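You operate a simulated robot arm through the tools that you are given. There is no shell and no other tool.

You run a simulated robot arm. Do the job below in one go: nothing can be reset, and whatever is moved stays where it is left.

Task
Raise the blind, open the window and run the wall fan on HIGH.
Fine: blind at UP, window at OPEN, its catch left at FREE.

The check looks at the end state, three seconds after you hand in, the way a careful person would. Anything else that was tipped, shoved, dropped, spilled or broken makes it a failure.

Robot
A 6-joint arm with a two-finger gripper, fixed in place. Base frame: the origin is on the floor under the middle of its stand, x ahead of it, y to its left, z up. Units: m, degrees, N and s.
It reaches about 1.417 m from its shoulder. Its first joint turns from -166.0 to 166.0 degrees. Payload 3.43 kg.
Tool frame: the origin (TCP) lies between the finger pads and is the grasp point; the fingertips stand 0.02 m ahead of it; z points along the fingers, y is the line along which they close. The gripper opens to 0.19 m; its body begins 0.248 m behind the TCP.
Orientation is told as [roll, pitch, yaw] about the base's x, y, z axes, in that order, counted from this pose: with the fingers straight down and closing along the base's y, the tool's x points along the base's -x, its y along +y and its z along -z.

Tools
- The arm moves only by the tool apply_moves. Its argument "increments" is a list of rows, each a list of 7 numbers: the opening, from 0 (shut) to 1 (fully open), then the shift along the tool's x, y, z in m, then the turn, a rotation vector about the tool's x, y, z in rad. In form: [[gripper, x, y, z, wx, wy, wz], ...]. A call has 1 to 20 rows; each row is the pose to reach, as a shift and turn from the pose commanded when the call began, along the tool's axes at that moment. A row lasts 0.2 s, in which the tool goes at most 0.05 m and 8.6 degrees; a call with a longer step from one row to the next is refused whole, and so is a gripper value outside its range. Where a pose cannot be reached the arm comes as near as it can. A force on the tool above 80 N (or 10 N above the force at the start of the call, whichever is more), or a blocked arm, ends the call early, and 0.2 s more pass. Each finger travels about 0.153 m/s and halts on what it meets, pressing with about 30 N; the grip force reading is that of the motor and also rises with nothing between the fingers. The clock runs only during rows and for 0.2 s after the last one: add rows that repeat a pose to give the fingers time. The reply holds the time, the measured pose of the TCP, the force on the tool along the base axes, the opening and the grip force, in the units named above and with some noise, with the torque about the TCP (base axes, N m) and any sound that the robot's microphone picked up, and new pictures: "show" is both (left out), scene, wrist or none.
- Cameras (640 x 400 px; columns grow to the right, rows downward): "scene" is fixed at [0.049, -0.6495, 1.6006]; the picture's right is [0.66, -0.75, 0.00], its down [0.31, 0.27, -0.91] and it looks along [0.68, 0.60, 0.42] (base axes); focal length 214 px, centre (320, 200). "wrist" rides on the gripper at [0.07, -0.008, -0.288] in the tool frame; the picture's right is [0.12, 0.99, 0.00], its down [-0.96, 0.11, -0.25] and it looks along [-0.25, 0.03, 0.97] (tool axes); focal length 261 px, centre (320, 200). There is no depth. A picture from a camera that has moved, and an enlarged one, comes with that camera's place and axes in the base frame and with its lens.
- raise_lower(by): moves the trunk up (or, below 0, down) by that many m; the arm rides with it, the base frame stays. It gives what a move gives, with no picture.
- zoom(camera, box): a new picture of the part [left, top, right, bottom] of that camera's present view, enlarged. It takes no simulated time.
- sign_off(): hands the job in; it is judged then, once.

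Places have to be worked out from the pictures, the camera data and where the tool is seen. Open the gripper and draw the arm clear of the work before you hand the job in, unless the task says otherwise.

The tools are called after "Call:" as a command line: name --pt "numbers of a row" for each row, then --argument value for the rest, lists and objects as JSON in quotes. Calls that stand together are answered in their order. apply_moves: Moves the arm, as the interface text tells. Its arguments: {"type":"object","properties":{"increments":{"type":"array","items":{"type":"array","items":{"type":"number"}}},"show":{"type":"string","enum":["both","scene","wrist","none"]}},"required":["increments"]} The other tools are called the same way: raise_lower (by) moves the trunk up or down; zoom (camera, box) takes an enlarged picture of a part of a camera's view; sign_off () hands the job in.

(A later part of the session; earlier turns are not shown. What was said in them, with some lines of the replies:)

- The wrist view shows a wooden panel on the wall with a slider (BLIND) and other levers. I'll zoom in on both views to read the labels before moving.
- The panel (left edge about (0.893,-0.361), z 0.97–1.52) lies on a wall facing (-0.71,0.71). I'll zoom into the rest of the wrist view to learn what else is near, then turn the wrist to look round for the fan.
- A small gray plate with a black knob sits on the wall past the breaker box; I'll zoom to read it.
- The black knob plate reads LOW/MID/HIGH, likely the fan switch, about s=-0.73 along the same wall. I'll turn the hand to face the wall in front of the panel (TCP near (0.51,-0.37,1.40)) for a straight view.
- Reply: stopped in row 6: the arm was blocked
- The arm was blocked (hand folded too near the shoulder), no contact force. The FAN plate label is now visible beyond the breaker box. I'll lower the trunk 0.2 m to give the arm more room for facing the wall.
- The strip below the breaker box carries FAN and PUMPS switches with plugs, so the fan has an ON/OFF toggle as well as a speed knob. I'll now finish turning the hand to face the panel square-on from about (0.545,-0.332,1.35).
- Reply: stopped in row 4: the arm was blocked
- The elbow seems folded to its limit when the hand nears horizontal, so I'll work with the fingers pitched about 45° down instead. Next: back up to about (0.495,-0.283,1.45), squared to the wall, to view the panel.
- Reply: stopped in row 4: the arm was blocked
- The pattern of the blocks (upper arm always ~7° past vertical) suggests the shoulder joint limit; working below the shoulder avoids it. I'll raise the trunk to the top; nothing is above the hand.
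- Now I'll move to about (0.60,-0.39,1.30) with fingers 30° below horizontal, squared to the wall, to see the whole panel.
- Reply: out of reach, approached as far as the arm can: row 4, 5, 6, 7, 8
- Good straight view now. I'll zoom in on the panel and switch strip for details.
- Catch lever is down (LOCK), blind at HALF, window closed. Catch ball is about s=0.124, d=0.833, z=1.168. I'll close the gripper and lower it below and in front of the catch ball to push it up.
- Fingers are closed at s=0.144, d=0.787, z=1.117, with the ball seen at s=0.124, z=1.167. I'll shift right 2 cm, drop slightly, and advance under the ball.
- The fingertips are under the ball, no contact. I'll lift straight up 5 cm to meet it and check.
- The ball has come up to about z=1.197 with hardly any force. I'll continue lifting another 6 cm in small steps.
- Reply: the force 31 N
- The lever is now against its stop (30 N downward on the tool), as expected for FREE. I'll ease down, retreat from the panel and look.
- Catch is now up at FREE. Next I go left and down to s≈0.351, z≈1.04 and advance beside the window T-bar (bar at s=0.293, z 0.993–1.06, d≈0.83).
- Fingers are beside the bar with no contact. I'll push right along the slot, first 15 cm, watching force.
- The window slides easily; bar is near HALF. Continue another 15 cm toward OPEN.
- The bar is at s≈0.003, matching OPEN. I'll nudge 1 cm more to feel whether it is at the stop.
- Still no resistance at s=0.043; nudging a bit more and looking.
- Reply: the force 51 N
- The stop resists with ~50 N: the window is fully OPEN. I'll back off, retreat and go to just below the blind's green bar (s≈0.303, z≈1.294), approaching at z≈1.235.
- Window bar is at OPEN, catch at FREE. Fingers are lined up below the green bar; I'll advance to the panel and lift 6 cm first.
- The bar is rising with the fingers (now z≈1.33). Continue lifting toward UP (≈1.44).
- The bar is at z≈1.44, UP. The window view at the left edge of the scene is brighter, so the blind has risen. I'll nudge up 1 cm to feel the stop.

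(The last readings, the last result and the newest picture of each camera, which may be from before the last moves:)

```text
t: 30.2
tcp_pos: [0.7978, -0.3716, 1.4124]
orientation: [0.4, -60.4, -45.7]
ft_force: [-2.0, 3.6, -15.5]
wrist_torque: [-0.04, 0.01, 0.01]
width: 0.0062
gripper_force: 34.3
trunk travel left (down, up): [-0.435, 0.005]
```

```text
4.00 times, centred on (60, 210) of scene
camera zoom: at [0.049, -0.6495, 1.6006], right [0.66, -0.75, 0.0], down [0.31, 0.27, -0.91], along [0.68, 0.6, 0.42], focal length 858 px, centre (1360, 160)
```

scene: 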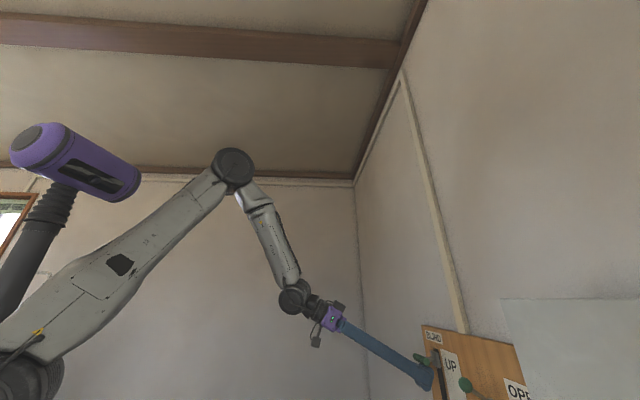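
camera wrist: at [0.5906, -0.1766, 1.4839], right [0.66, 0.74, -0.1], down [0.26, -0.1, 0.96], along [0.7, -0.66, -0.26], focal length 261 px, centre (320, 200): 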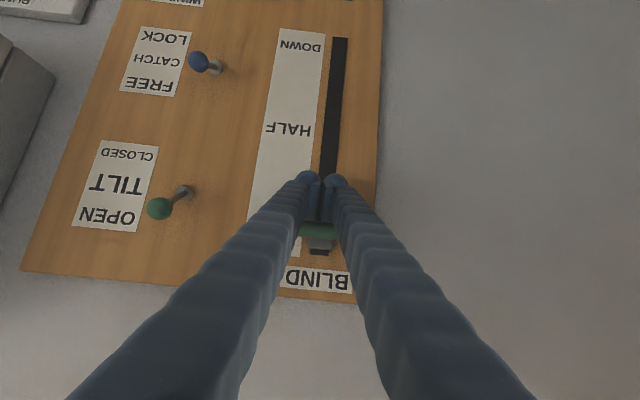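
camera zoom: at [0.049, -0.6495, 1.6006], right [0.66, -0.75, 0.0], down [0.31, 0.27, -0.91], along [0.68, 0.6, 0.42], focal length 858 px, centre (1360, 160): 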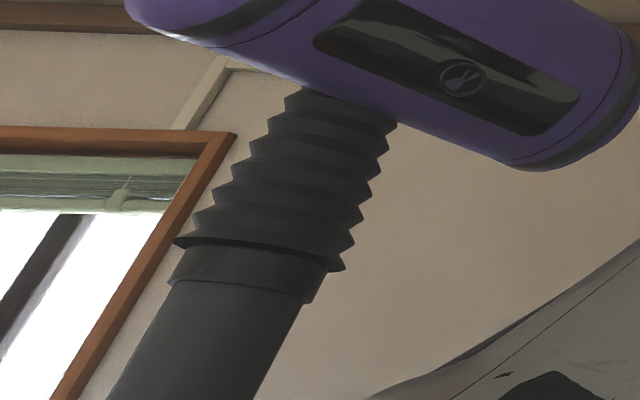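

Blind is raised (window seen clear) and the bar is at its stop. I'll ease down, retreat, and check that everything stays put.

Call:
apply_moves --pt "0 0.0173 0 0.01 0 0 0" --pt "0 0.0346 0 0.02 0 0 0" --pt "0 0.0496 0 -0.006 0 0 0" --pt "0 0.0676 0 -0.037 0 0 0" --pt "0 0.0676 0 -0.037 0 0 0" --show "both"

```text
t: 31.4
tcp_pos: [0.754, -0.3249, 1.3752]
orientation: [0.6, -60.6, -45.8]
ft_force: [-0.5, 0.8, -0.2]
wrist_torque: [0.02, -0.01, 0.02]
width: 0.0
gripper_force: 34.2
trunk travel left (down, up): [-0.435, 0.005]
camera wrist: at [0.5445, -0.1302, 1.4551], right [0.66, 0.74, -0.1], down [0.26, -0.11, 0.96], along [0.7, -0.66, -0.26], focal length 261 px, centre (320, 200)
```

scene: 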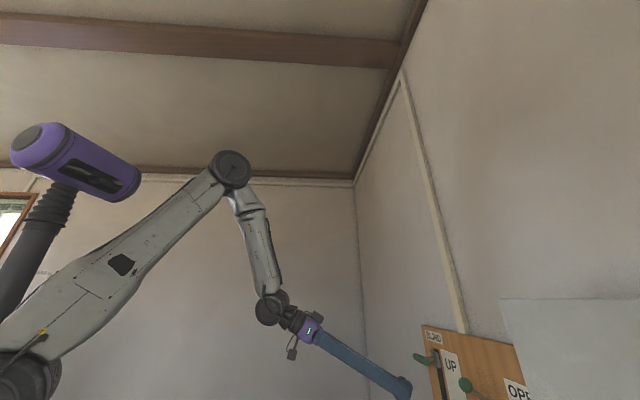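
wrist: 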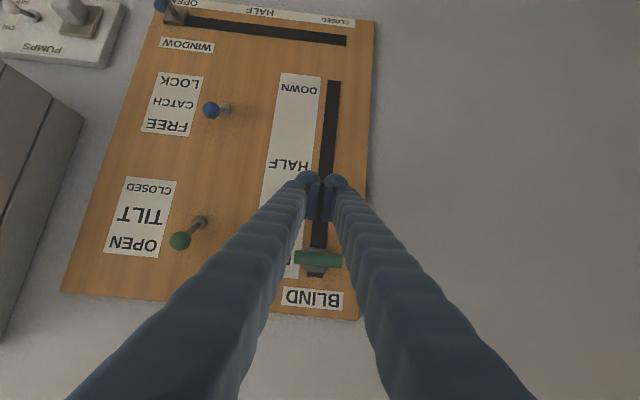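

Blind stays UP, window OPEN, catch FREE. Now I'll travel low (z≈1.13, under the breaker box level) toward the right, stopping at s≈-0.10 for a look at the fan switches.

Call:
apply_moves --pt "0 0.0303 -0.0286 0.0175 0 0 0" --pt "0 0.0606 -0.0571 0.035 0 0 0" --pt "0 0.0909 -0.0857 0.0525 0 0 0" --pt "0 0.1213 -0.1143 0.07 0 0 0" --pt "0 0.1516 -0.1429 0.0875 0 0 0" --pt "0 0.1819 -0.1714 0.105 0 0 0" --pt "0 0.2122 -0.2 0.1225 0 0 0" --pt "0 0.2122 -0.24 0.1225 0 0 0" --pt "0 0.2122 -0.28 0.1225 0 0 0" --pt "0 0.2122 -0.32 0.1225 0 0 0" --pt "0 0.2122 -0.36 0.1225 0 0 0" --pt "0 0.2122 -0.4 0.1225 0 0 0" --show "both"

```text
t: 34.0
tcp_pos: [0.4702, -0.6085, 1.1273]
orientation: [0.9, -60.7, -46.0]
ft_force: [-0.9, 0.4, 0.3]
wrist_torque: [0.02, -0.04, 0.05]
width: 0.0
gripper_force: 34.5
trunk travel left (down, up): [-0.435, 0.005]
camera wrist: at [0.2608, -0.4144, 1.2076], right [0.66, 0.74, -0.1], down [0.26, -0.11, 0.96], along [0.7, -0.66, -0.26], focal length 261 px, centre (320, 200)
```

scene: 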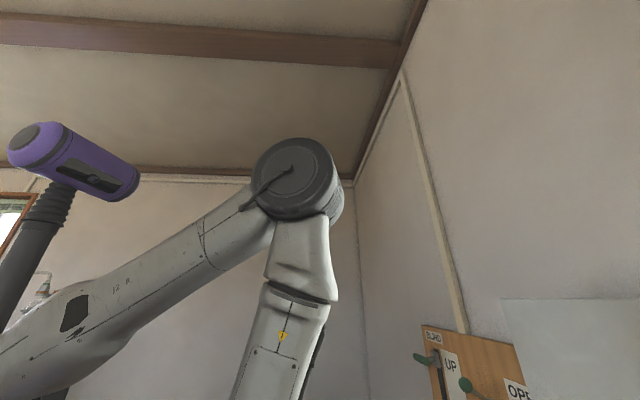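
wrist: 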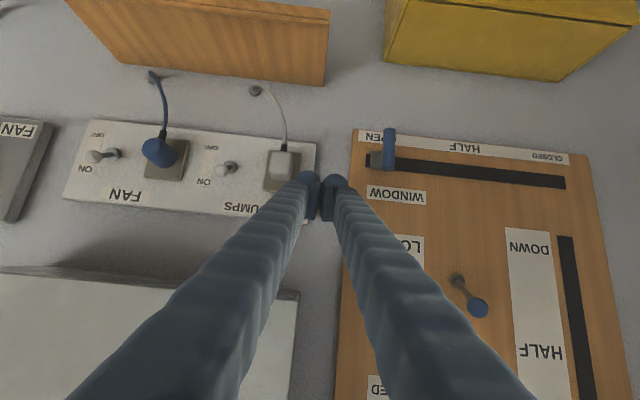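

I can see the switch strip and the FAN plate at the far left of the picture. Zooming for the toggle states.

Call:
zoom --camera "wrist" --box '[0, 90, 240, 240]'

Call:
zoom --camera "wrist" --box '[60, 110, 200, 210]'

```text
2.67 times, centred on (120, 165) of wrist
camera zoom: at [0.2608, -0.4144, 1.2076], right [0.66, 0.74, -0.1], down [0.26, -0.11, 0.96], along [0.7, -0.66, -0.26], focal length 695 px, centre (853, 293)
```

zoom: 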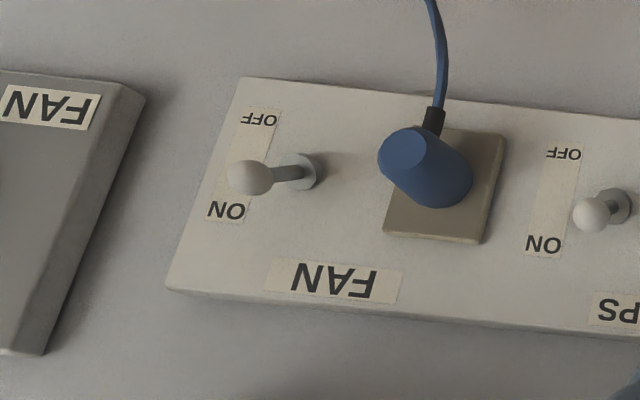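

```text
4.00 times, centred on (130, 160) of wrist
camera zoom: at [0.2608, -0.4144, 1.2076], right [0.66, 0.74, -0.1], down [0.26, -0.11, 0.96], along [0.7, -0.66, -0.26], focal length 1043 px, centre (1080, 360)
```

zoom: 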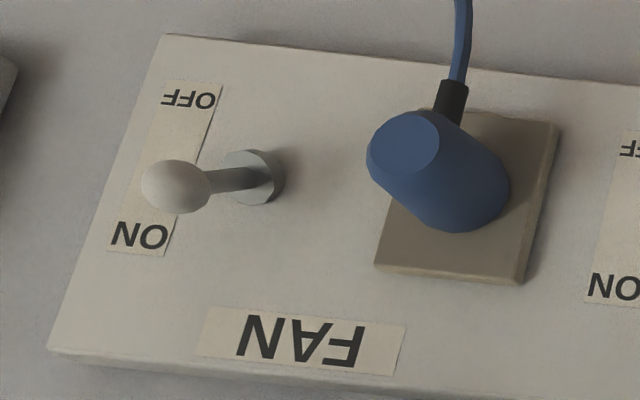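

FAN toggle is tilted up (ON) and its plug is in. I'll move on right to s≈-0.45 with a bit more distance, to view the FAN plate and its knob.

Call:
apply_moves --pt "0 0.0038 -0.0389 -0.0132 0 0 0" --pt "0 0.0076 -0.0778 -0.0264 0 0 0" --pt "0 0.0113 -0.1167 -0.0396 0 0 0" --pt "0 0.0151 -0.1556 -0.0528 0 0 0" --pt "0 0.0189 -0.1944 -0.0661 0 0 0" --pt "0 0.0227 -0.2333 -0.0793 0 0 0" --pt "0 0.0264 -0.2722 -0.0925 0 0 0" --pt "0 0.0302 -0.3111 -0.1057 0 0 0" --pt "0 0.034 -0.35 -0.1189 0 0 0" --pt "0 0.034 -0.35 -0.1189 0 0 0" --show "both"

```text
t: 36.2
tcp_pos: [0.1373, -0.7693, 1.1551]
orientation: [0.8, -60.5, -45.9]
ft_force: [0.0, 0.2, 0.3]
wrist_torque: [0.0, 0.04, 0.0]
width: 0.0
gripper_force: 33.7
trunk travel left (down, up): [-0.435, 0.005]
camera wrist: at [-0.0708, -0.5742, 1.2346], right [0.66, 0.74, -0.1], down [0.26, -0.1, 0.96], along [0.7, -0.66, -0.26], focal length 261 px, centre (320, 200)
```

scene: 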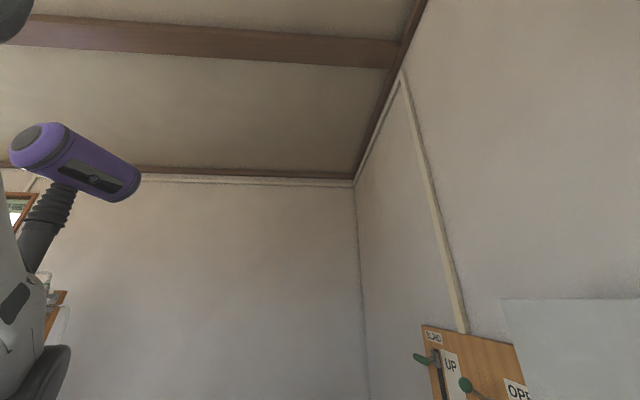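
wrist: 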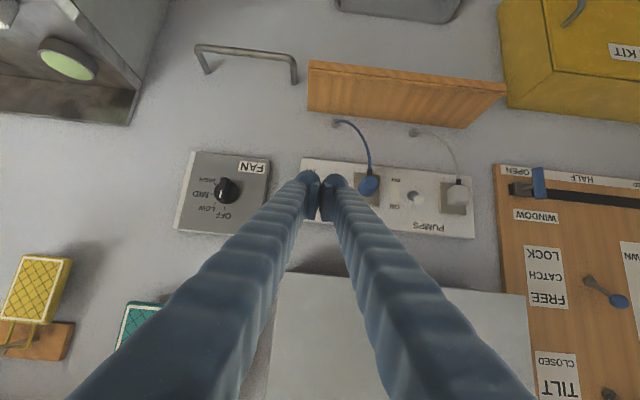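

Call:
zoom --camera "wrist" --box '[160, 140, 290, 240]'

Call:
zoom --camera "wrist" --box '[0, 0, 320, 200]'

Call:
zoom --camera "wrist" --box '[0, 220, 280, 400]'

```text
4.00 times, centred on (225, 190) of wrist
camera zoom: at [-0.0708, -0.5742, 1.2346], right [0.66, 0.74, -0.1], down [0.26, -0.1, 0.96], along [0.7, -0.66, -0.26], focal length 1043 px, centre (700, 240)
```

zoom: 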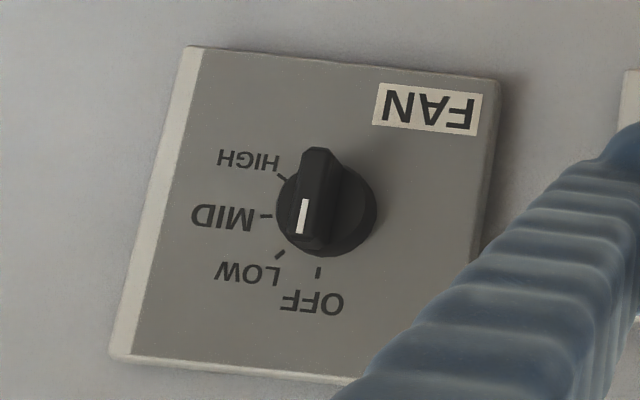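

```text
2.00 times, centred on (160, 100) of wrist
camera zoom: at [-0.0708, -0.5742, 1.2346], right [0.66, 0.74, -0.1], down [0.26, -0.1, 0.96], along [0.7, -0.66, -0.26], focal length 521 px, centre (640, 400)
```

zoom: 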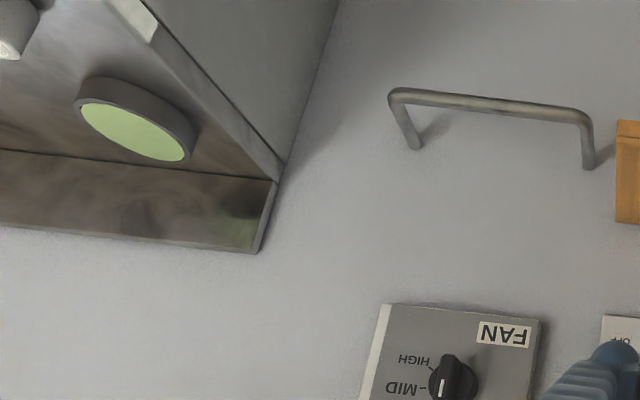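

```text
2.22 times, centred on (140, 310) of wrist
camera zoom: at [-0.0708, -0.5742, 1.2346], right [0.66, 0.74, -0.1], down [0.26, -0.1, 0.96], along [0.7, -0.66, -0.26], focal length 579 px, centre (720, -44)
```

zoom: 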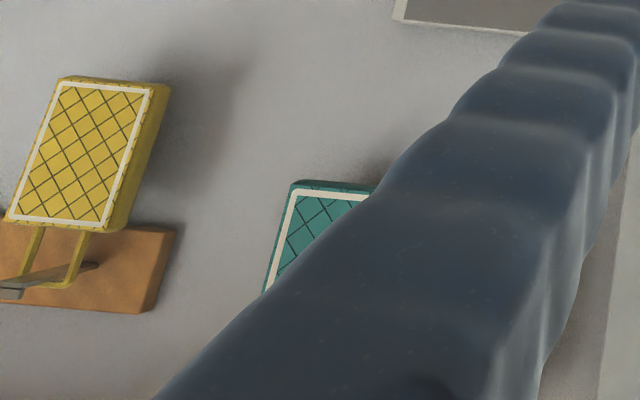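

The knob's pointer is at OFF (12 o'clock); HIGH is about 120° clockwise. Knob centre ≈ s=-0.625, z=1.107. I'll open the fingers to ~8 cm, level the hand (horizontal) and stand 13 cm in front of it.

Call:
apply_moves --pt "0.1 0.0026 -0.0356 0.015 0 -0.103 0" --pt "0.2 0.0051 -0.0712 0.03 0 -0.206 0" --pt "0.3 0.0077 -0.1068 0.0449 0 -0.309 0" --pt "0.42 0.0102 -0.1424 0.0599 0 -0.412 0" --pt "0.42 0.0128 -0.178 0.0749 0 -0.515 0" --pt "0.42 0.0128 -0.178 0.0749 0 -0.515 0" --pt "0.42 0.0128 -0.178 0.0749 0 -0.515 0" --show "wrist"

```text
t: 37.8
tcp_pos: [0.0508, -0.9359, 1.1048]
orientation: [118.5, -89.6, -163.8]
ft_force: [-0.6, 0.0, -0.6]
wrist_torque: [0.05, 0.03, -0.06]
width: 0.0798
gripper_force: 0.1
trunk travel left (down, up): [-0.435, 0.005]
camera wrist: at [-0.1583, -0.7389, 1.034], right [0.71, 0.7, -0.11], down [-0.1, 0.26, 0.96], along [0.7, -0.67, 0.25], focal length 261 px, centre (320, 200)
```

wrist: 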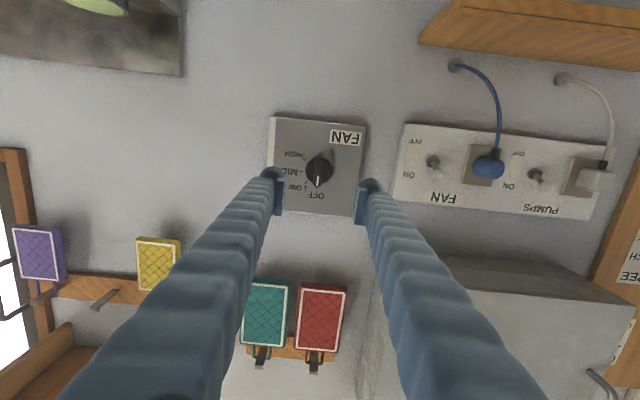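

Hand is level at s=-0.626, d=0.698, z=1.105. Zooming on the knob to refine its position.

Call:
zoom --camera "wrist" --box '[250, 100, 390, 230]'

Call:
zoom --camera "wrist" --box '[290, 140, 350, 200]'

```text
3.08 times, centred on (320, 165) of wrist
camera zoom: at [-0.1583, -0.7389, 1.034], right [0.71, 0.7, -0.11], down [-0.1, 0.26, 0.96], along [0.7, -0.67, 0.25], focal length 802 px, centre (320, 308)
```

zoom: 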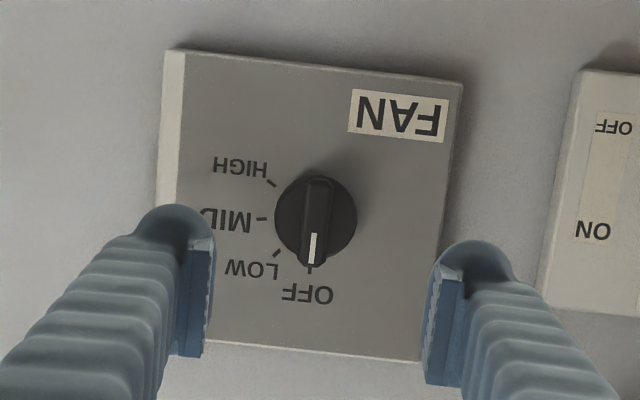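

```text
6.67 times, centred on (320, 170) of wrist
camera zoom: at [-0.1583, -0.7389, 1.034], right [0.71, 0.7, -0.11], down [-0.1, 0.26, 0.96], along [0.7, -0.67, 0.25], focal length 1738 px, centre (320, 400)
```

zoom: 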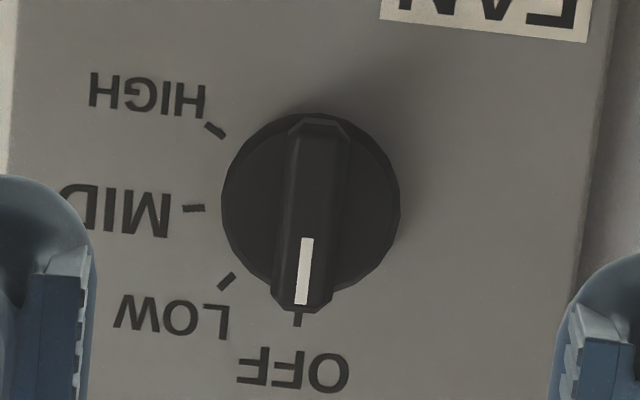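

The knob sits ~4 mm below and 2 mm right of the tool axis. I'll correct that and advance 11 cm, then look again.

Call:
apply_moves --pt "0.42 0.004 -0.002 0.03 0 0 0" --pt "0.42 0.004 -0.002 0.06 0 0 0" --pt "0.42 0.004 -0.002 0.09 0 0 0" --pt "0.42 0.004 -0.002 0.11 0 0 0" --pt "0.42 0.004 -0.002 0.11 0 0 0" --show "wrist"

Call:
zoom --camera "wrist" --box '[250, 130, 390, 230]'

```text
t: 39.0
tcp_pos: [0.1266, -1.015, 1.1007]
orientation: [112.2, -89.7, -157.4]
ft_force: [-0.9, 0.0, 0.3]
wrist_torque: [-0.01, -0.01, 0.0]
width: 0.0796
gripper_force: 0.0
trunk travel left (down, up): [-0.435, 0.005]
camera wrist: at [-0.0822, -0.8182, 1.0293], right [0.71, 0.7, -0.11], down [-0.1, 0.25, 0.96], along [0.7, -0.67, 0.25], focal length 261 px, centre (320, 200)
```

wrist: 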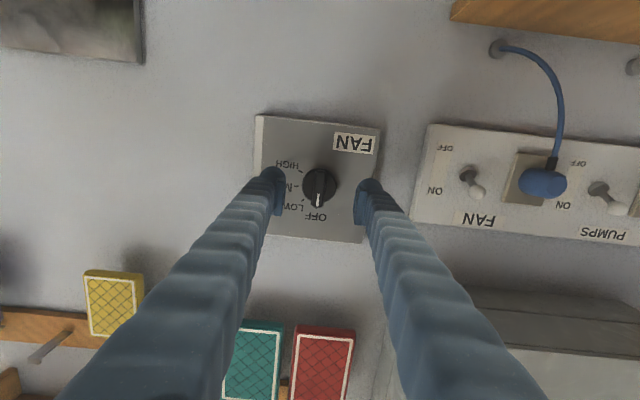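

```text
4.00 times, centred on (320, 180) of wrist
camera zoom: at [-0.0822, -0.8182, 1.0293], right [0.71, 0.7, -0.11], down [-0.1, 0.25, 0.96], along [0.7, -0.67, 0.25], focal length 1043 px, centre (320, 280)
```

zoom: 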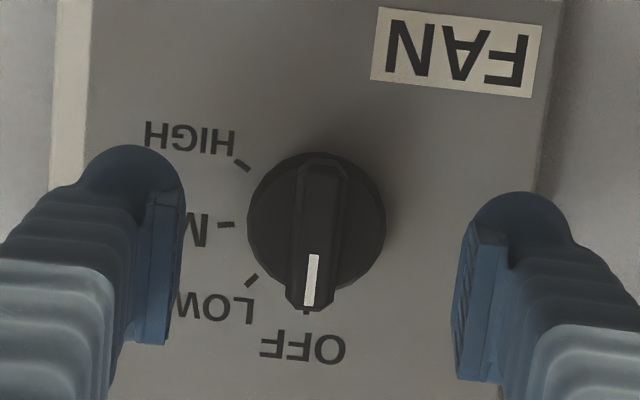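

Alignment is within 2–3 mm. I'll narrow the fingers to ~3 cm (bar is ~1.4 cm, flange ~4 cm), correct 3 mm down, and advance in small steps until the tips reach the flange.

Call:
apply_moves --pt "0.3 0.003 -0.001 0 0 0 0" --pt "0.17 0.003 -0.001 0 0 0 0" --pt "0.17 0.003 -0.001 0 0 0 0" --pt "0.17 0.003 -0.001 0.01 0 0 0" --pt "0.17 0.003 -0.001 0.02 0 0 0" --pt "0.17 0.003 -0.001 0.02 0 0 0" --show "wrist"

Call:
zoom --camera "wrist" --box '[250, 130, 390, 230]'

```text
t: 40.4
tcp_pos: [0.1407, -1.0305, 1.0982]
orientation: [110.9, -89.6, -156.2]
ft_force: [-0.5, -0.3, -0.8]
wrist_torque: [0.0, 0.0, 0.02]
width: 0.0325
gripper_force: 0.0
trunk travel left (down, up): [-0.435, 0.005]
camera wrist: at [-0.0683, -0.833, 1.0268], right [0.71, 0.7, -0.11], down [-0.1, 0.25, 0.96], along [0.7, -0.67, 0.25], focal length 261 px, centre (320, 200)
```

wrist: 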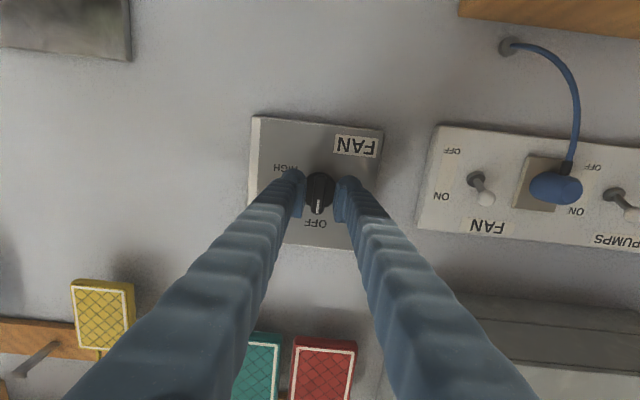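

```text
4.00 times, centred on (320, 180) of wrist
camera zoom: at [-0.0683, -0.833, 1.0268], right [0.71, 0.7, -0.11], down [-0.1, 0.25, 0.96], along [0.7, -0.67, 0.25], focal length 1043 px, centre (320, 280)
```

zoom: 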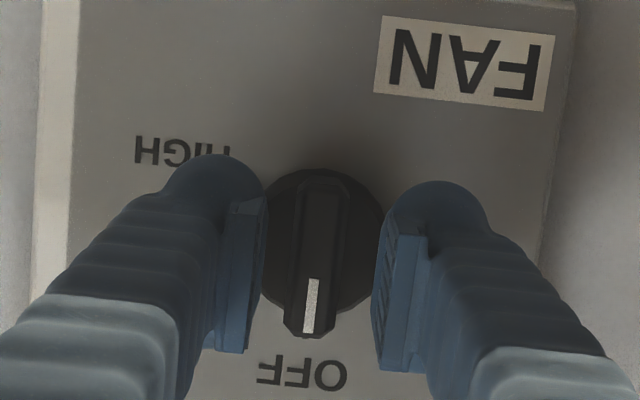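

No contact yet at tips d≈0.848. Advancing in 3 mm steps, watching force.

Call:
apply_moves --pt "0.17 0 0 0.003 0 0 0" --pt "0.17 0 0 0.006 0 0 0" --show "none"

```text
t: 41.0
tcp_pos: [0.1463, -1.035, 1.0984]
orientation: [112.5, -89.6, -157.6]
ft_force: [-0.1, -0.1, -0.3]
wrist_torque: [-0.03, -0.01, -0.01]
width: 0.0324
gripper_force: 0.0
trunk travel left (down, up): [-0.435, 0.005]
```

Call:
apply_moves --pt "0.17 0 0 0.003 0 0 0" --pt "0.17 0 0 0.006 0 0 0" --show "wrist"

Call:
zoom --camera "wrist" --box '[270, 150, 370, 230]'

```text
t: 41.6
tcp_pos: [0.1495, -1.039, 1.0984]
orientation: [109.1, -89.7, -154.4]
ft_force: [-0.1, -0.4, 0.7]
wrist_torque: [0.01, 0.02, 0.02]
width: 0.0322
gripper_force: 0.1
trunk travel left (down, up): [-0.435, 0.005]
camera wrist: at [-0.0595, -0.8413, 1.0272], right [0.71, 0.7, -0.11], down [-0.1, 0.25, 0.96], along [0.7, -0.67, 0.25], focal length 261 px, centre (320, 200)
```

wrist: 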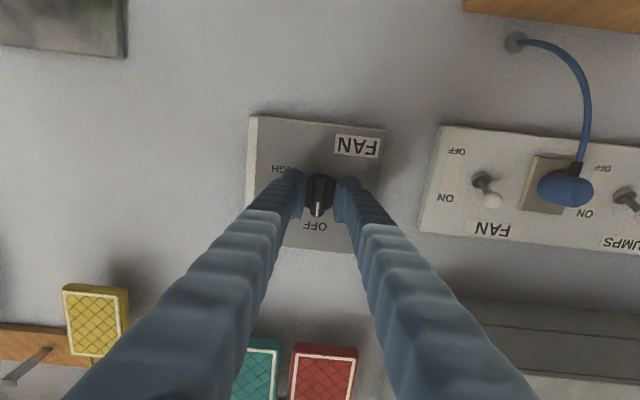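

```text
5.00 times, centred on (320, 190) of wrist
camera zoom: at [-0.0595, -0.8413, 1.0272], right [0.71, 0.7, -0.11], down [-0.1, 0.25, 0.96], along [0.7, -0.67, 0.25], focal length 1303 px, centre (320, 250)
```

zoom: 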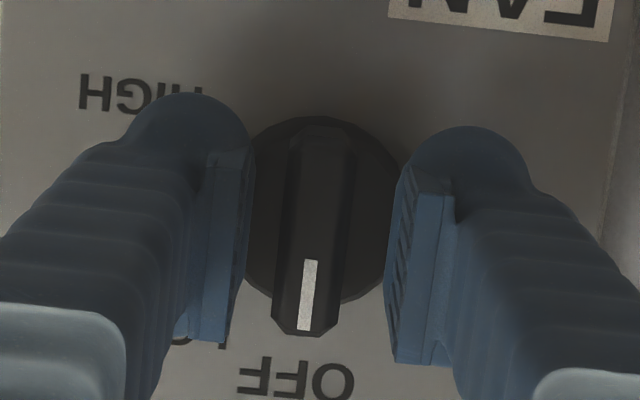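

No contact yet; by scale the knob's front is at d≈0.836, so the pads overlap the bar by ~2 cm. I'll close on the bar now.

Call:
apply_moves --pt "0.1 0 0 0 0 0 0" --pt "0.05 0 0 0 0 0 0" --pt "0 0 0 0 0 0 0" --pt "0 0 0 0 0 0 0" --show "wrist"

Call:
zoom --camera "wrist" --box '[270, 150, 370, 230]'

```text
t: 42.6
tcp_pos: [0.1483, -1.0393, 1.0999]
orientation: [112.2, -89.7, -157.4]
ft_force: [-4.6, -8.8, 1.1]
wrist_torque: [0.08, 0.07, -0.07]
width: 0.0151
gripper_force: 44.9
trunk travel left (down, up): [-0.435, 0.005]
camera wrist: at [-0.0602, -0.8421, 1.0272], right [0.71, 0.7, -0.11], down [-0.1, 0.25, 0.96], along [0.7, -0.67, 0.25], focal length 261 px, centre (320, 200)
```

wrist: 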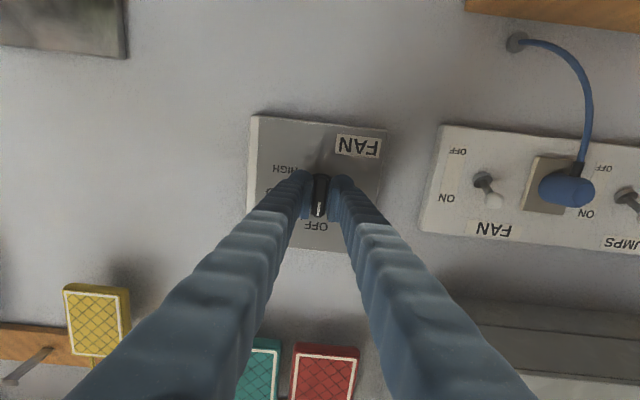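

```text
5.00 times, centred on (320, 190) of wrist
camera zoom: at [-0.0602, -0.8421, 1.0272], right [0.71, 0.7, -0.11], down [-0.1, 0.25, 0.96], along [0.7, -0.67, 0.25], focal length 1303 px, centre (320, 250)
```

zoom: 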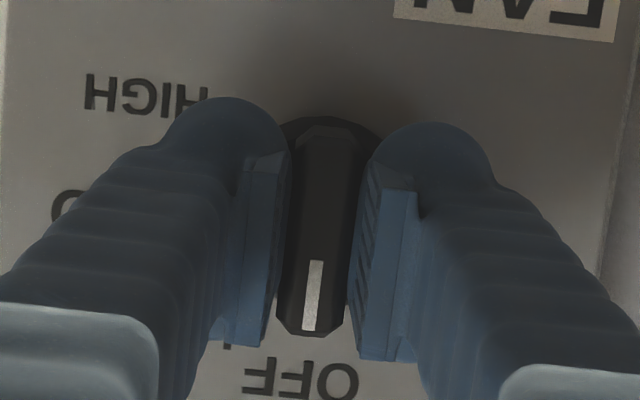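

Bar gripped (15 mm wide). I'll turn clockwise about the tool axis, first 40° to LOW, and check the forces and view.

Call:
apply_moves --pt "0 0 -0.001 0 0 0 0.1163" --pt "0 0 -0.001 0 0 0 0.2327" --pt "0 0 -0.001 0 0 0 0.349" --pt "0 0 -0.001 0 0 0 0.4653" --pt "0 0 -0.001 0 0 0 0.5817" --pt "0 0 -0.001 0 0 0 0.698" --show "wrist"

Call:
zoom --camera "wrist" --box '[250, 120, 390, 230]'

```text
t: 44.0
tcp_pos: [0.1491, -1.0391, 1.0994]
orientation: [90.2, -49.6, -135.4]
ft_force: [-0.4, 3.7, 1.4]
wrist_torque: [0.0, 0.03, 0.06]
width: 0.015
gripper_force: 45.5
trunk travel left (down, up): [-0.435, 0.005]
camera wrist: at [-0.0264, -0.8085, 1.039], right [0.59, 0.59, 0.55], down [-0.56, -0.2, 0.81], along [0.58, -0.78, 0.21], focal length 261 px, centre (320, 200)
```

wrist: 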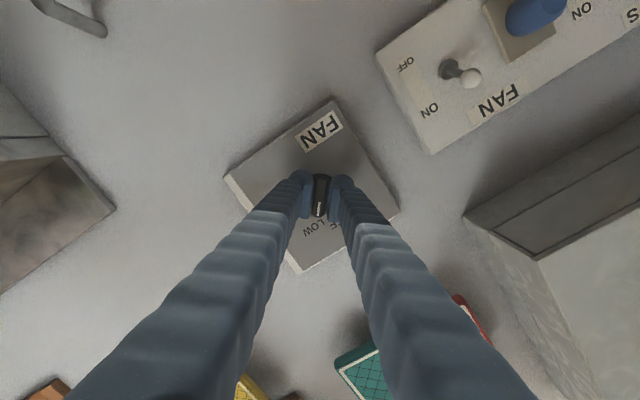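

```text
3.64 times, centred on (320, 175) of wrist
camera zoom: at [-0.0264, -0.8085, 1.039], right [0.59, 0.59, 0.55], down [-0.56, -0.2, 0.81], along [0.58, -0.78, 0.21], focal length 948 px, centre (320, 291)
```

zoom: 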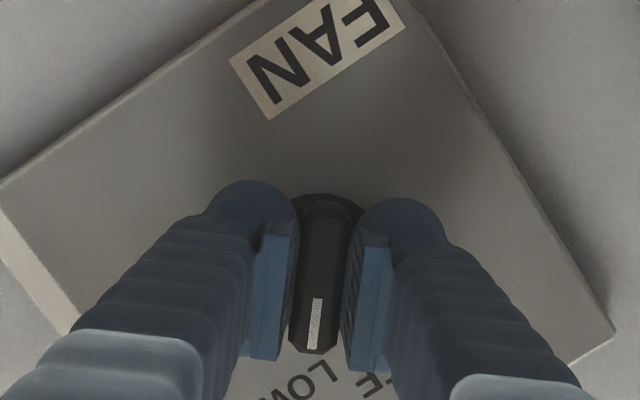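

The pointer followed to LOW. I'll turn another 80° to HIGH.

Call:
apply_moves --pt "0 0 0 0 0 0 0.1163" --pt "0 0 0 0 0 0 0.2327" --pt "0 0 0 0 0 0 0.349" --pt "0 0 0 0 0 0 0.4653" --pt "0 0 0 0 0 0 0.5817" --pt "0 0 0 0 0 0 0.698" --pt "0 0 0 0 0 0 0.8143" --pt "0 0 0 0 0 0 0.9307" --pt "0 0 0 0 0 0 1.047" --pt "0 0 0 0 0 0 1.1633" --pt "0 0 0 0 0 0 1.2797" --pt "0 0 0 0 0 0 1.396" --pt "0 0 0 0 0 0 1.396" --show "wrist"

Call:
zoom --camera "wrist" --box '[250, 120, 390, 230]'

```text
t: 46.8
tcp_pos: [0.1502, -1.0391, 1.1012]
orientation: [90.3, 30.2, -135.2]
ft_force: [7.0, 0.6, 12.5]
wrist_torque: [-0.16, 0.09, 0.0]
width: 0.015
gripper_force: 45.0
trunk travel left (down, up): [-0.435, 0.005]
camera wrist: at [-0.0081, -0.7899, 1.1276], right [-0.29, -0.28, 0.92], down [-0.8, -0.45, -0.39], along [0.52, -0.85, -0.09], focal length 261 px, centre (320, 200)
```

wrist: 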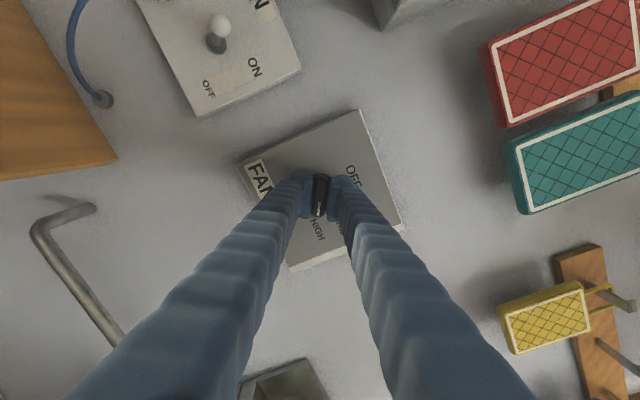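

```text
3.64 times, centred on (320, 175) of wrist
camera zoom: at [-0.0081, -0.7899, 1.1276], right [-0.29, -0.28, 0.92], down [-0.8, -0.45, -0.39], along [0.52, -0.85, -0.09], focal length 948 px, centre (320, 291)
```

zoom: 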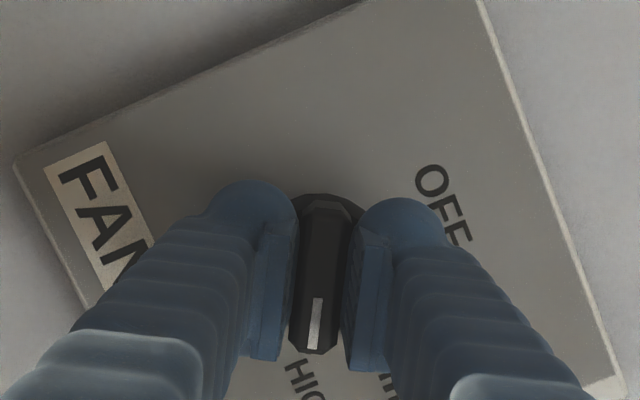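

Knob turned to HIGH with low torque. No sound was reported, so I must check whether the fan really runs. I'll release the knob and back off to look.

Call:
apply_moves --pt "0.1 0 0 0 0 0 0" --pt "0.2 0 0 0 0 0 0" --pt "0.2 0 0 0 0 0 0" --pt "0.2 0 0 -0.03 0 0 0" --pt "0.2 0 0 -0.06 0 0 0" --pt "0.2 0 0 -0.1 0 0 0" --pt "0.2 0 0 -0.14 0 0 0" --show "both"

Call:
zoom --camera "wrist" --box '[250, 90, 410, 230]'

```text
t: 48.4
tcp_pos: [0.0489, -0.9389, 1.1001]
orientation: [90.2, 30.3, -135.1]
ft_force: [-0.1, -0.5, 0.4]
wrist_torque: [0.0, 0.03, -0.03]
width: 0.038
gripper_force: 0.0
trunk travel left (down, up): [-0.435, 0.005]
camera wrist: at [-0.1084, -0.6906, 1.1269], right [-0.29, -0.28, 0.92], down [-0.8, -0.45, -0.39], along [0.52, -0.85, -0.1], focal length 261 px, centre (320, 200)
```

scene: 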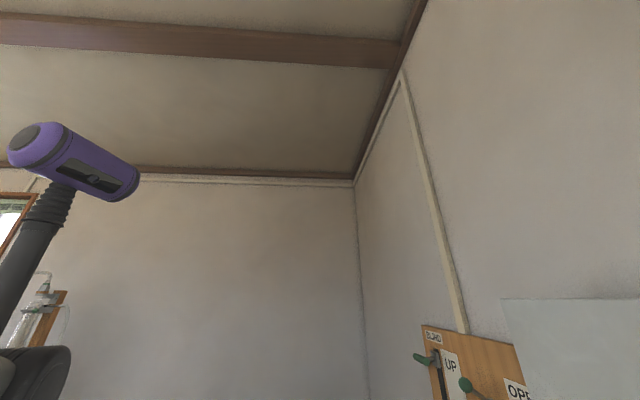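
wrist: 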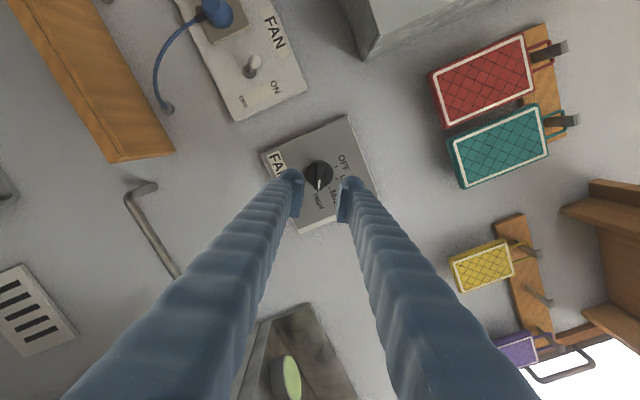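

```text
2.86 times, centred on (330, 160) of wrist
camera zoom: at [-0.1084, -0.6906, 1.1269], right [-0.29, -0.28, 0.92], down [-0.8, -0.45, -0.39], along [0.52, -0.85, -0.1], focal length 745 px, centre (291, 314)
```

zoom: 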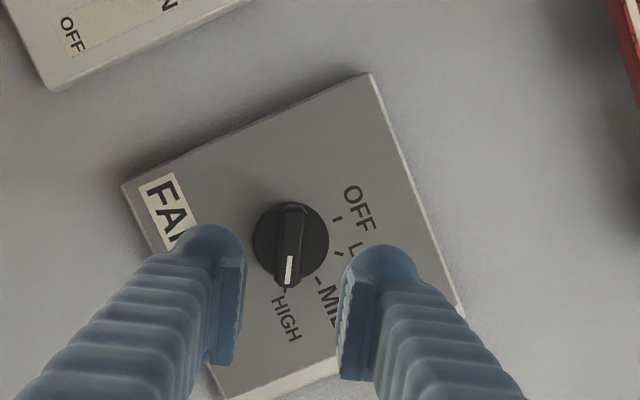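

The knob now stands at HIGH. To verify the fan, I'll unwind the wrist back and retreat a little, then look around for the fan itself.

Call:
apply_moves --pt "0.2 0 0 -0.01 0 0 -0.1163" --pt "0.2 0 0 -0.02 0 0 -0.2327" --pt "0.2 0 0 -0.03 0 0 -0.349" --pt "0.2 0 0 -0.04 0 0 -0.4653" --pt "0.2 0 0 -0.05 0 0 -0.5817" --pt "0.2 0 0 -0.06 0 0 -0.698" --pt "0.2 0 0 -0.07 0 0 -0.8143" --pt "0.2 0 0 -0.08 0 0 -0.9307" --pt "0.2 0 0 -0.09 0 0 -1.047" --pt "0.2 0 0 -0.1 0 0 -1.1633" --pt "0.2 0 0 -0.1 0 0 -1.2797" --pt "0.2 0 0 -0.1 0 0 -1.396" --pt "0.2 0 0 -0.1 0 0 -1.5123" --pt "0.2 0 0 -0.1 0 0 -1.6287" --pt "0.2 0 0 -0.1 0 0 -1.745" --pt "0.2 0 0 -0.1 0 0 -1.8613" --pt "0.2 0 0 -0.1 0 0 -1.9777" --pt "0.2 0 0 -0.1 0 0 -2.094" --show "both"

```text
t: 52.2
tcp_pos: [-0.0198, -0.8687, 1.0988]
orientation: [119.0, -89.7, -164.3]
ft_force: [-0.1, 0.4, -0.2]
wrist_torque: [-0.04, 0.01, -0.02]
width: 0.0378
gripper_force: 0.1
trunk travel left (down, up): [-0.435, 0.005]
camera wrist: at [-0.2294, -0.6718, 1.0271], right [0.71, 0.7, -0.11], down [-0.1, 0.26, 0.96], along [0.7, -0.67, 0.25], focal length 261 px, centre (320, 200)
```

scene: 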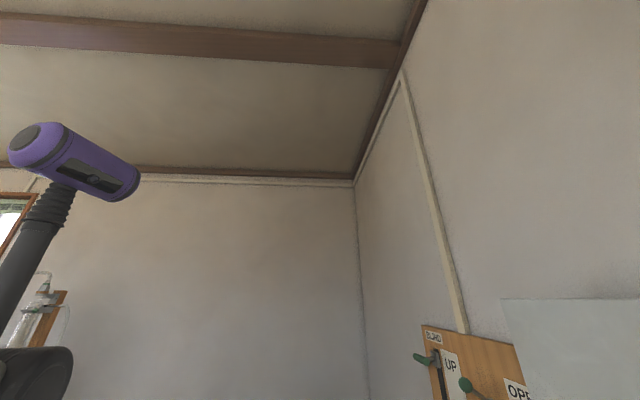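
wrist: 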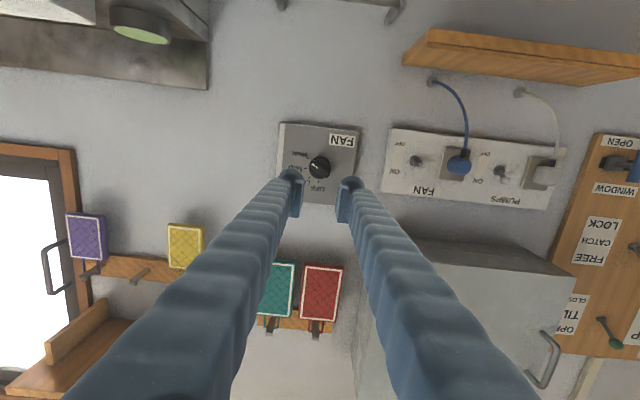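

The picture shows no fan in this stretch of wall. I'll raise the hand and tilt it up to look at the wall's upper part.

Call:
apply_moves --pt "0.2 -0.0357 0 0 0 -0.0871 0" --pt "0.2 -0.0714 0 0 0 -0.1743 0" --pt "0.2 -0.1071 0 0 0 -0.2614 0" --pt "0.2 -0.1429 0 0 0 -0.3486 0" --pt "0.2 -0.1786 0 0 0 -0.4357 0" --pt "0.2 -0.2143 0 0 0 -0.5229 0" --pt "0.2 -0.25 0 0 0 -0.61 0" --show "wrist"

```text
t: 53.8
tcp_pos: [-0.026, -0.911, 1.3559]
orientation: [179.6, -58.2, 135.4]
ft_force: [0.0, 0.2, 0.2]
wrist_torque: [-0.04, -0.07, -0.07]
width: 0.0379
gripper_force: 0.1
out of reach, approached as far as the arm can: row 6, 7
trunk travel left (down, up): [-0.435, 0.005]
camera wrist: at [-0.1803, -0.7706, 1.1434], right [0.75, 0.66, -0.1], down [-0.43, 0.59, 0.69], along [0.51, -0.47, 0.72], focal length 261 px, centre (320, 200)
```

wrist: 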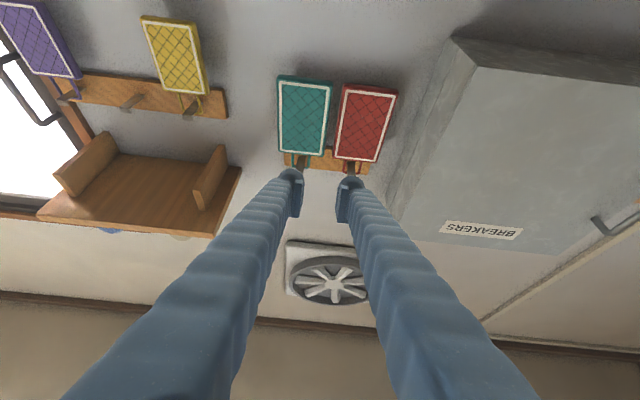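

Found the wall fan, high on the wall. I'll zoom on it and take a second look after some time to see if the blades move.

Call:
zoom --camera "wrist" --box '[270, 220, 390, 320]'

Call:
apply_moves --pt "0.2 0 0 0 0 0 0" --pt "0.2 0 0 0 0 0 0" --show "none"

Call:
zoom --camera "wrist" --box '[270, 220, 390, 320]'

```text
4.00 times, centred on (330, 270) of wrist
camera zoom: at [-0.1803, -0.7706, 1.1434], right [0.75, 0.66, -0.1], down [-0.43, 0.59, 0.69], along [0.51, -0.47, 0.72], focal length 1043 px, centre (280, -80)
```

zoom: 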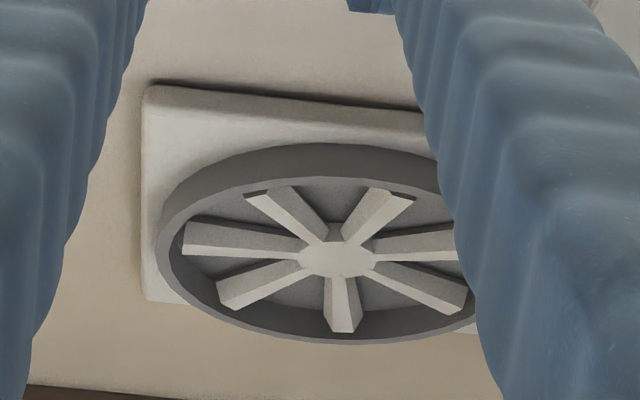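

```text
t: 54.4
tcp_pos: [-0.0271, -0.9115, 1.3546]
orientation: [179.7, -58.2, 135.3]
ft_force: [-0.5, 0.2, -0.2]
wrist_torque: [0.0, 0.02, 0.01]
width: 0.0379
gripper_force: 0.1
trunk travel left (down, up): [-0.435, 0.005]
```

```text
4.00 times, centred on (330, 270) of wrist
camera zoom: at [-0.1814, -0.7708, 1.1433], right [0.75, 0.66, -0.1], down [-0.43, 0.59, 0.69], along [0.51, -0.47, 0.72], focal length 1043 px, centre (280, -80)
```

zoom: 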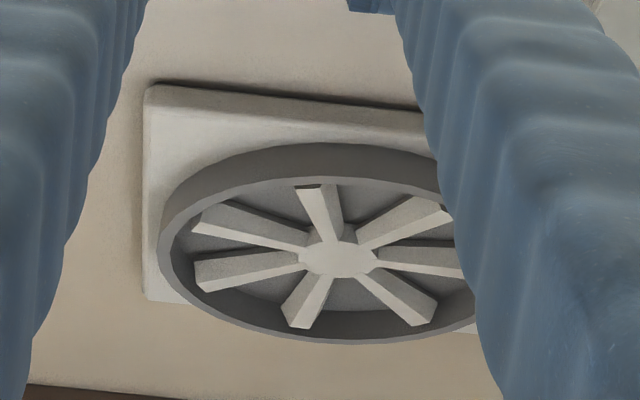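

The blades are in different positions, so the fan is turning. I'll draw the hand back from the wall, level it, open the gripper and take a last look at everything.

Call:
apply_moves --pt "0.2 0.0064 0 -0.0276 0 0.1 0" --pt "0.2 0.0127 0 -0.0551 0 0.2 0" --pt "0.2 0.0191 0 -0.0827 0 0.3 0" --pt "0.2 0.0254 0 -0.1102 0 0.4 0" --pt "0.2 0.0318 0 -0.1378 0 0.5 0" --pt "0.5 0.0318 0 -0.1378 0 0.5 0" --pt "0.8 0.0318 0 -0.1378 0 0.5 0" --pt "1 0.0318 0 -0.1378 0 0.5 0" --pt "1 0.0318 0 -0.1378 0 0.5 0" --pt "1 0.0318 0 -0.1378 0 0.5 0" --show "both"

Call:
zoom --camera "wrist" --box '[260, 100, 640, 340]'

```text
t: 56.6
tcp_pos: [-0.1001, -0.8392, 1.2543]
orientation: [176.8, -86.8, 138.1]
ft_force: [-0.4, 1.1, 0.9]
wrist_torque: [-0.01, 0.0, -0.02]
width: 0.1901
gripper_force: 0.0
trunk travel left (down, up): [-0.435, 0.005]
camera wrist: at [-0.3071, -0.6464, 1.1682], right [0.71, 0.7, -0.12], down [-0.13, 0.29, 0.95], along [0.7, -0.65, 0.3], focal length 261 px, centre (320, 200)
```

scene: 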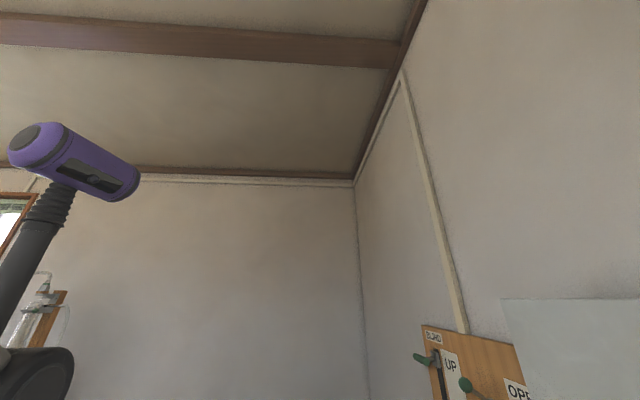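
wrist: 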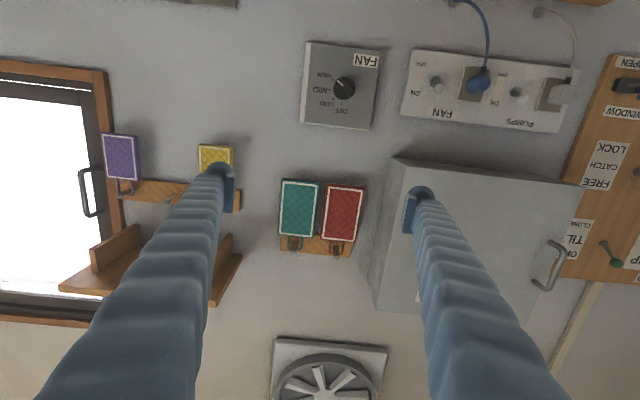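

```text
1.67 times, centred on (450, 220) of wrist
camera zoom: at [-0.3071, -0.6464, 1.1682], right [0.71, 0.7, -0.12], down [-0.13, 0.29, 0.95], along [0.7, -0.65, 0.3], focal length 434 px, centre (103, 167)
```

zoom: 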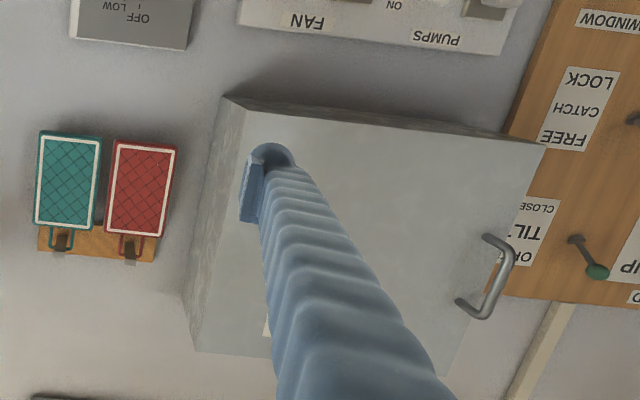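

Gripper is open, hand ~25 cm clear of the wall. One last check: knob pointer and that the blades are still turning.

Call:
zoom --camera "wrist" --box '[290, 30, 400, 140]'

Call:
zoom --camera "wrist" --box '[250, 320, 410, 400]'

Call:
apply_moves --pt "1 0 0 0 0 0 0" --show "none"

Call:
zoom --camera "wrist" --box '[250, 320, 410, 400]'

Call:
zoom --camera "wrist" --box '[560, 40, 640, 280]'

```text
3.64 times, centred on (345, 85) of wrist
camera zoom: at [-0.3071, -0.6464, 1.1682], right [0.71, 0.7, -0.12], down [-0.13, 0.29, 0.95], along [0.7, -0.65, 0.3], focal length 948 px, centre (229, 618)
```

zoom: 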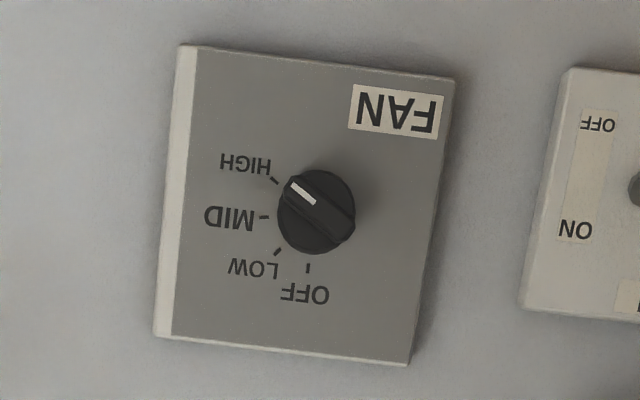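

```text
4.00 times, centred on (330, 360) of wrist
camera zoom: at [-0.3071, -0.6464, 1.1682], right [0.71, 0.7, -0.12], down [-0.13, 0.29, 0.95], along [0.7, -0.65, 0.3], focal length 1043 px, centre (280, -440)
```

zoom: 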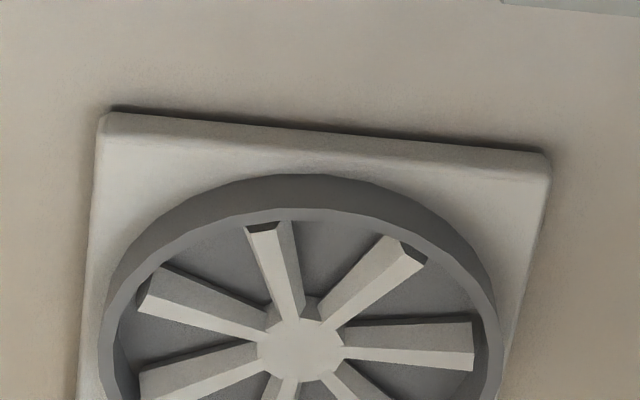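

```text
t: 57.0
tcp_pos: [-0.0991, -0.84, 1.254]
orientation: [176.7, -86.9, 138.4]
ft_force: [-0.2, 0.2, 0.2]
wrist_torque: [0.01, 0.02, 0.03]
width: 0.1898
gripper_force: 0.1
trunk travel left (down, up): [-0.435, 0.005]
```

```text
4.00 times, centred on (330, 360) of wrist
camera zoom: at [-0.3072, -0.6465, 1.1682], right [0.71, 0.7, -0.12], down [-0.13, 0.29, 0.95], along [0.7, -0.65, 0.3], focal length 1043 px, centre (280, -440)
```

zoom: 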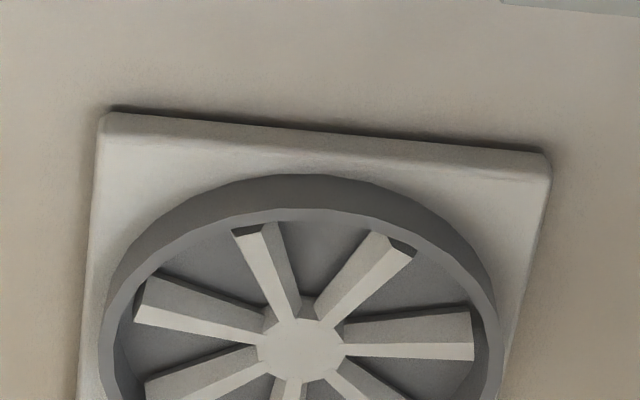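

```text
1.67 times, centred on (600, 160) of wrist
camera zoom: at [-0.3072, -0.6465, 1.1682], right [0.71, 0.7, -0.12], down [-0.13, 0.29, 0.95], along [0.7, -0.65, 0.3], focal length 434 px, centre (-147, 267)
```

zoom: 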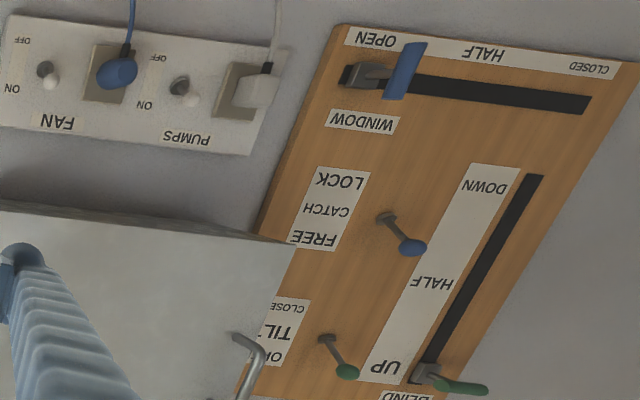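

All checks agree: blind bar at UP, window bar at OPEN, catch at FREE. The FAN switch is on, its knob is at HIGH and the blades are turning. The gripper is open and the arm is clear of the wall, so I'm handing in.

Call:
sign_off

```text
The job is handed in.
```

The job is handed in: the blind is at UP, the window is at OPEN with its catch left at FREE, and the wall fan is running with its knob at HIGH.

- **Blind:** I pushed the bar up to its stop, and it stayed there after I let go.
- **Window:** I moved the catch from LOCK to FREE first, then slid the window bar until it met its end stop.
- **Fan:** The FAN switch was already on and its plug was in, so I only turned the knob from OFF to HIGH. In pictures taken a moment apart the blades had moved. The microphone reported no sound, so I judged the speed by the knob position alone.

I saw nothing else moved or knocked. The tilt lever, the pumps switch and the breaker box were left alone. The gripper is open and the arm is about 25 cm clear of the wall.
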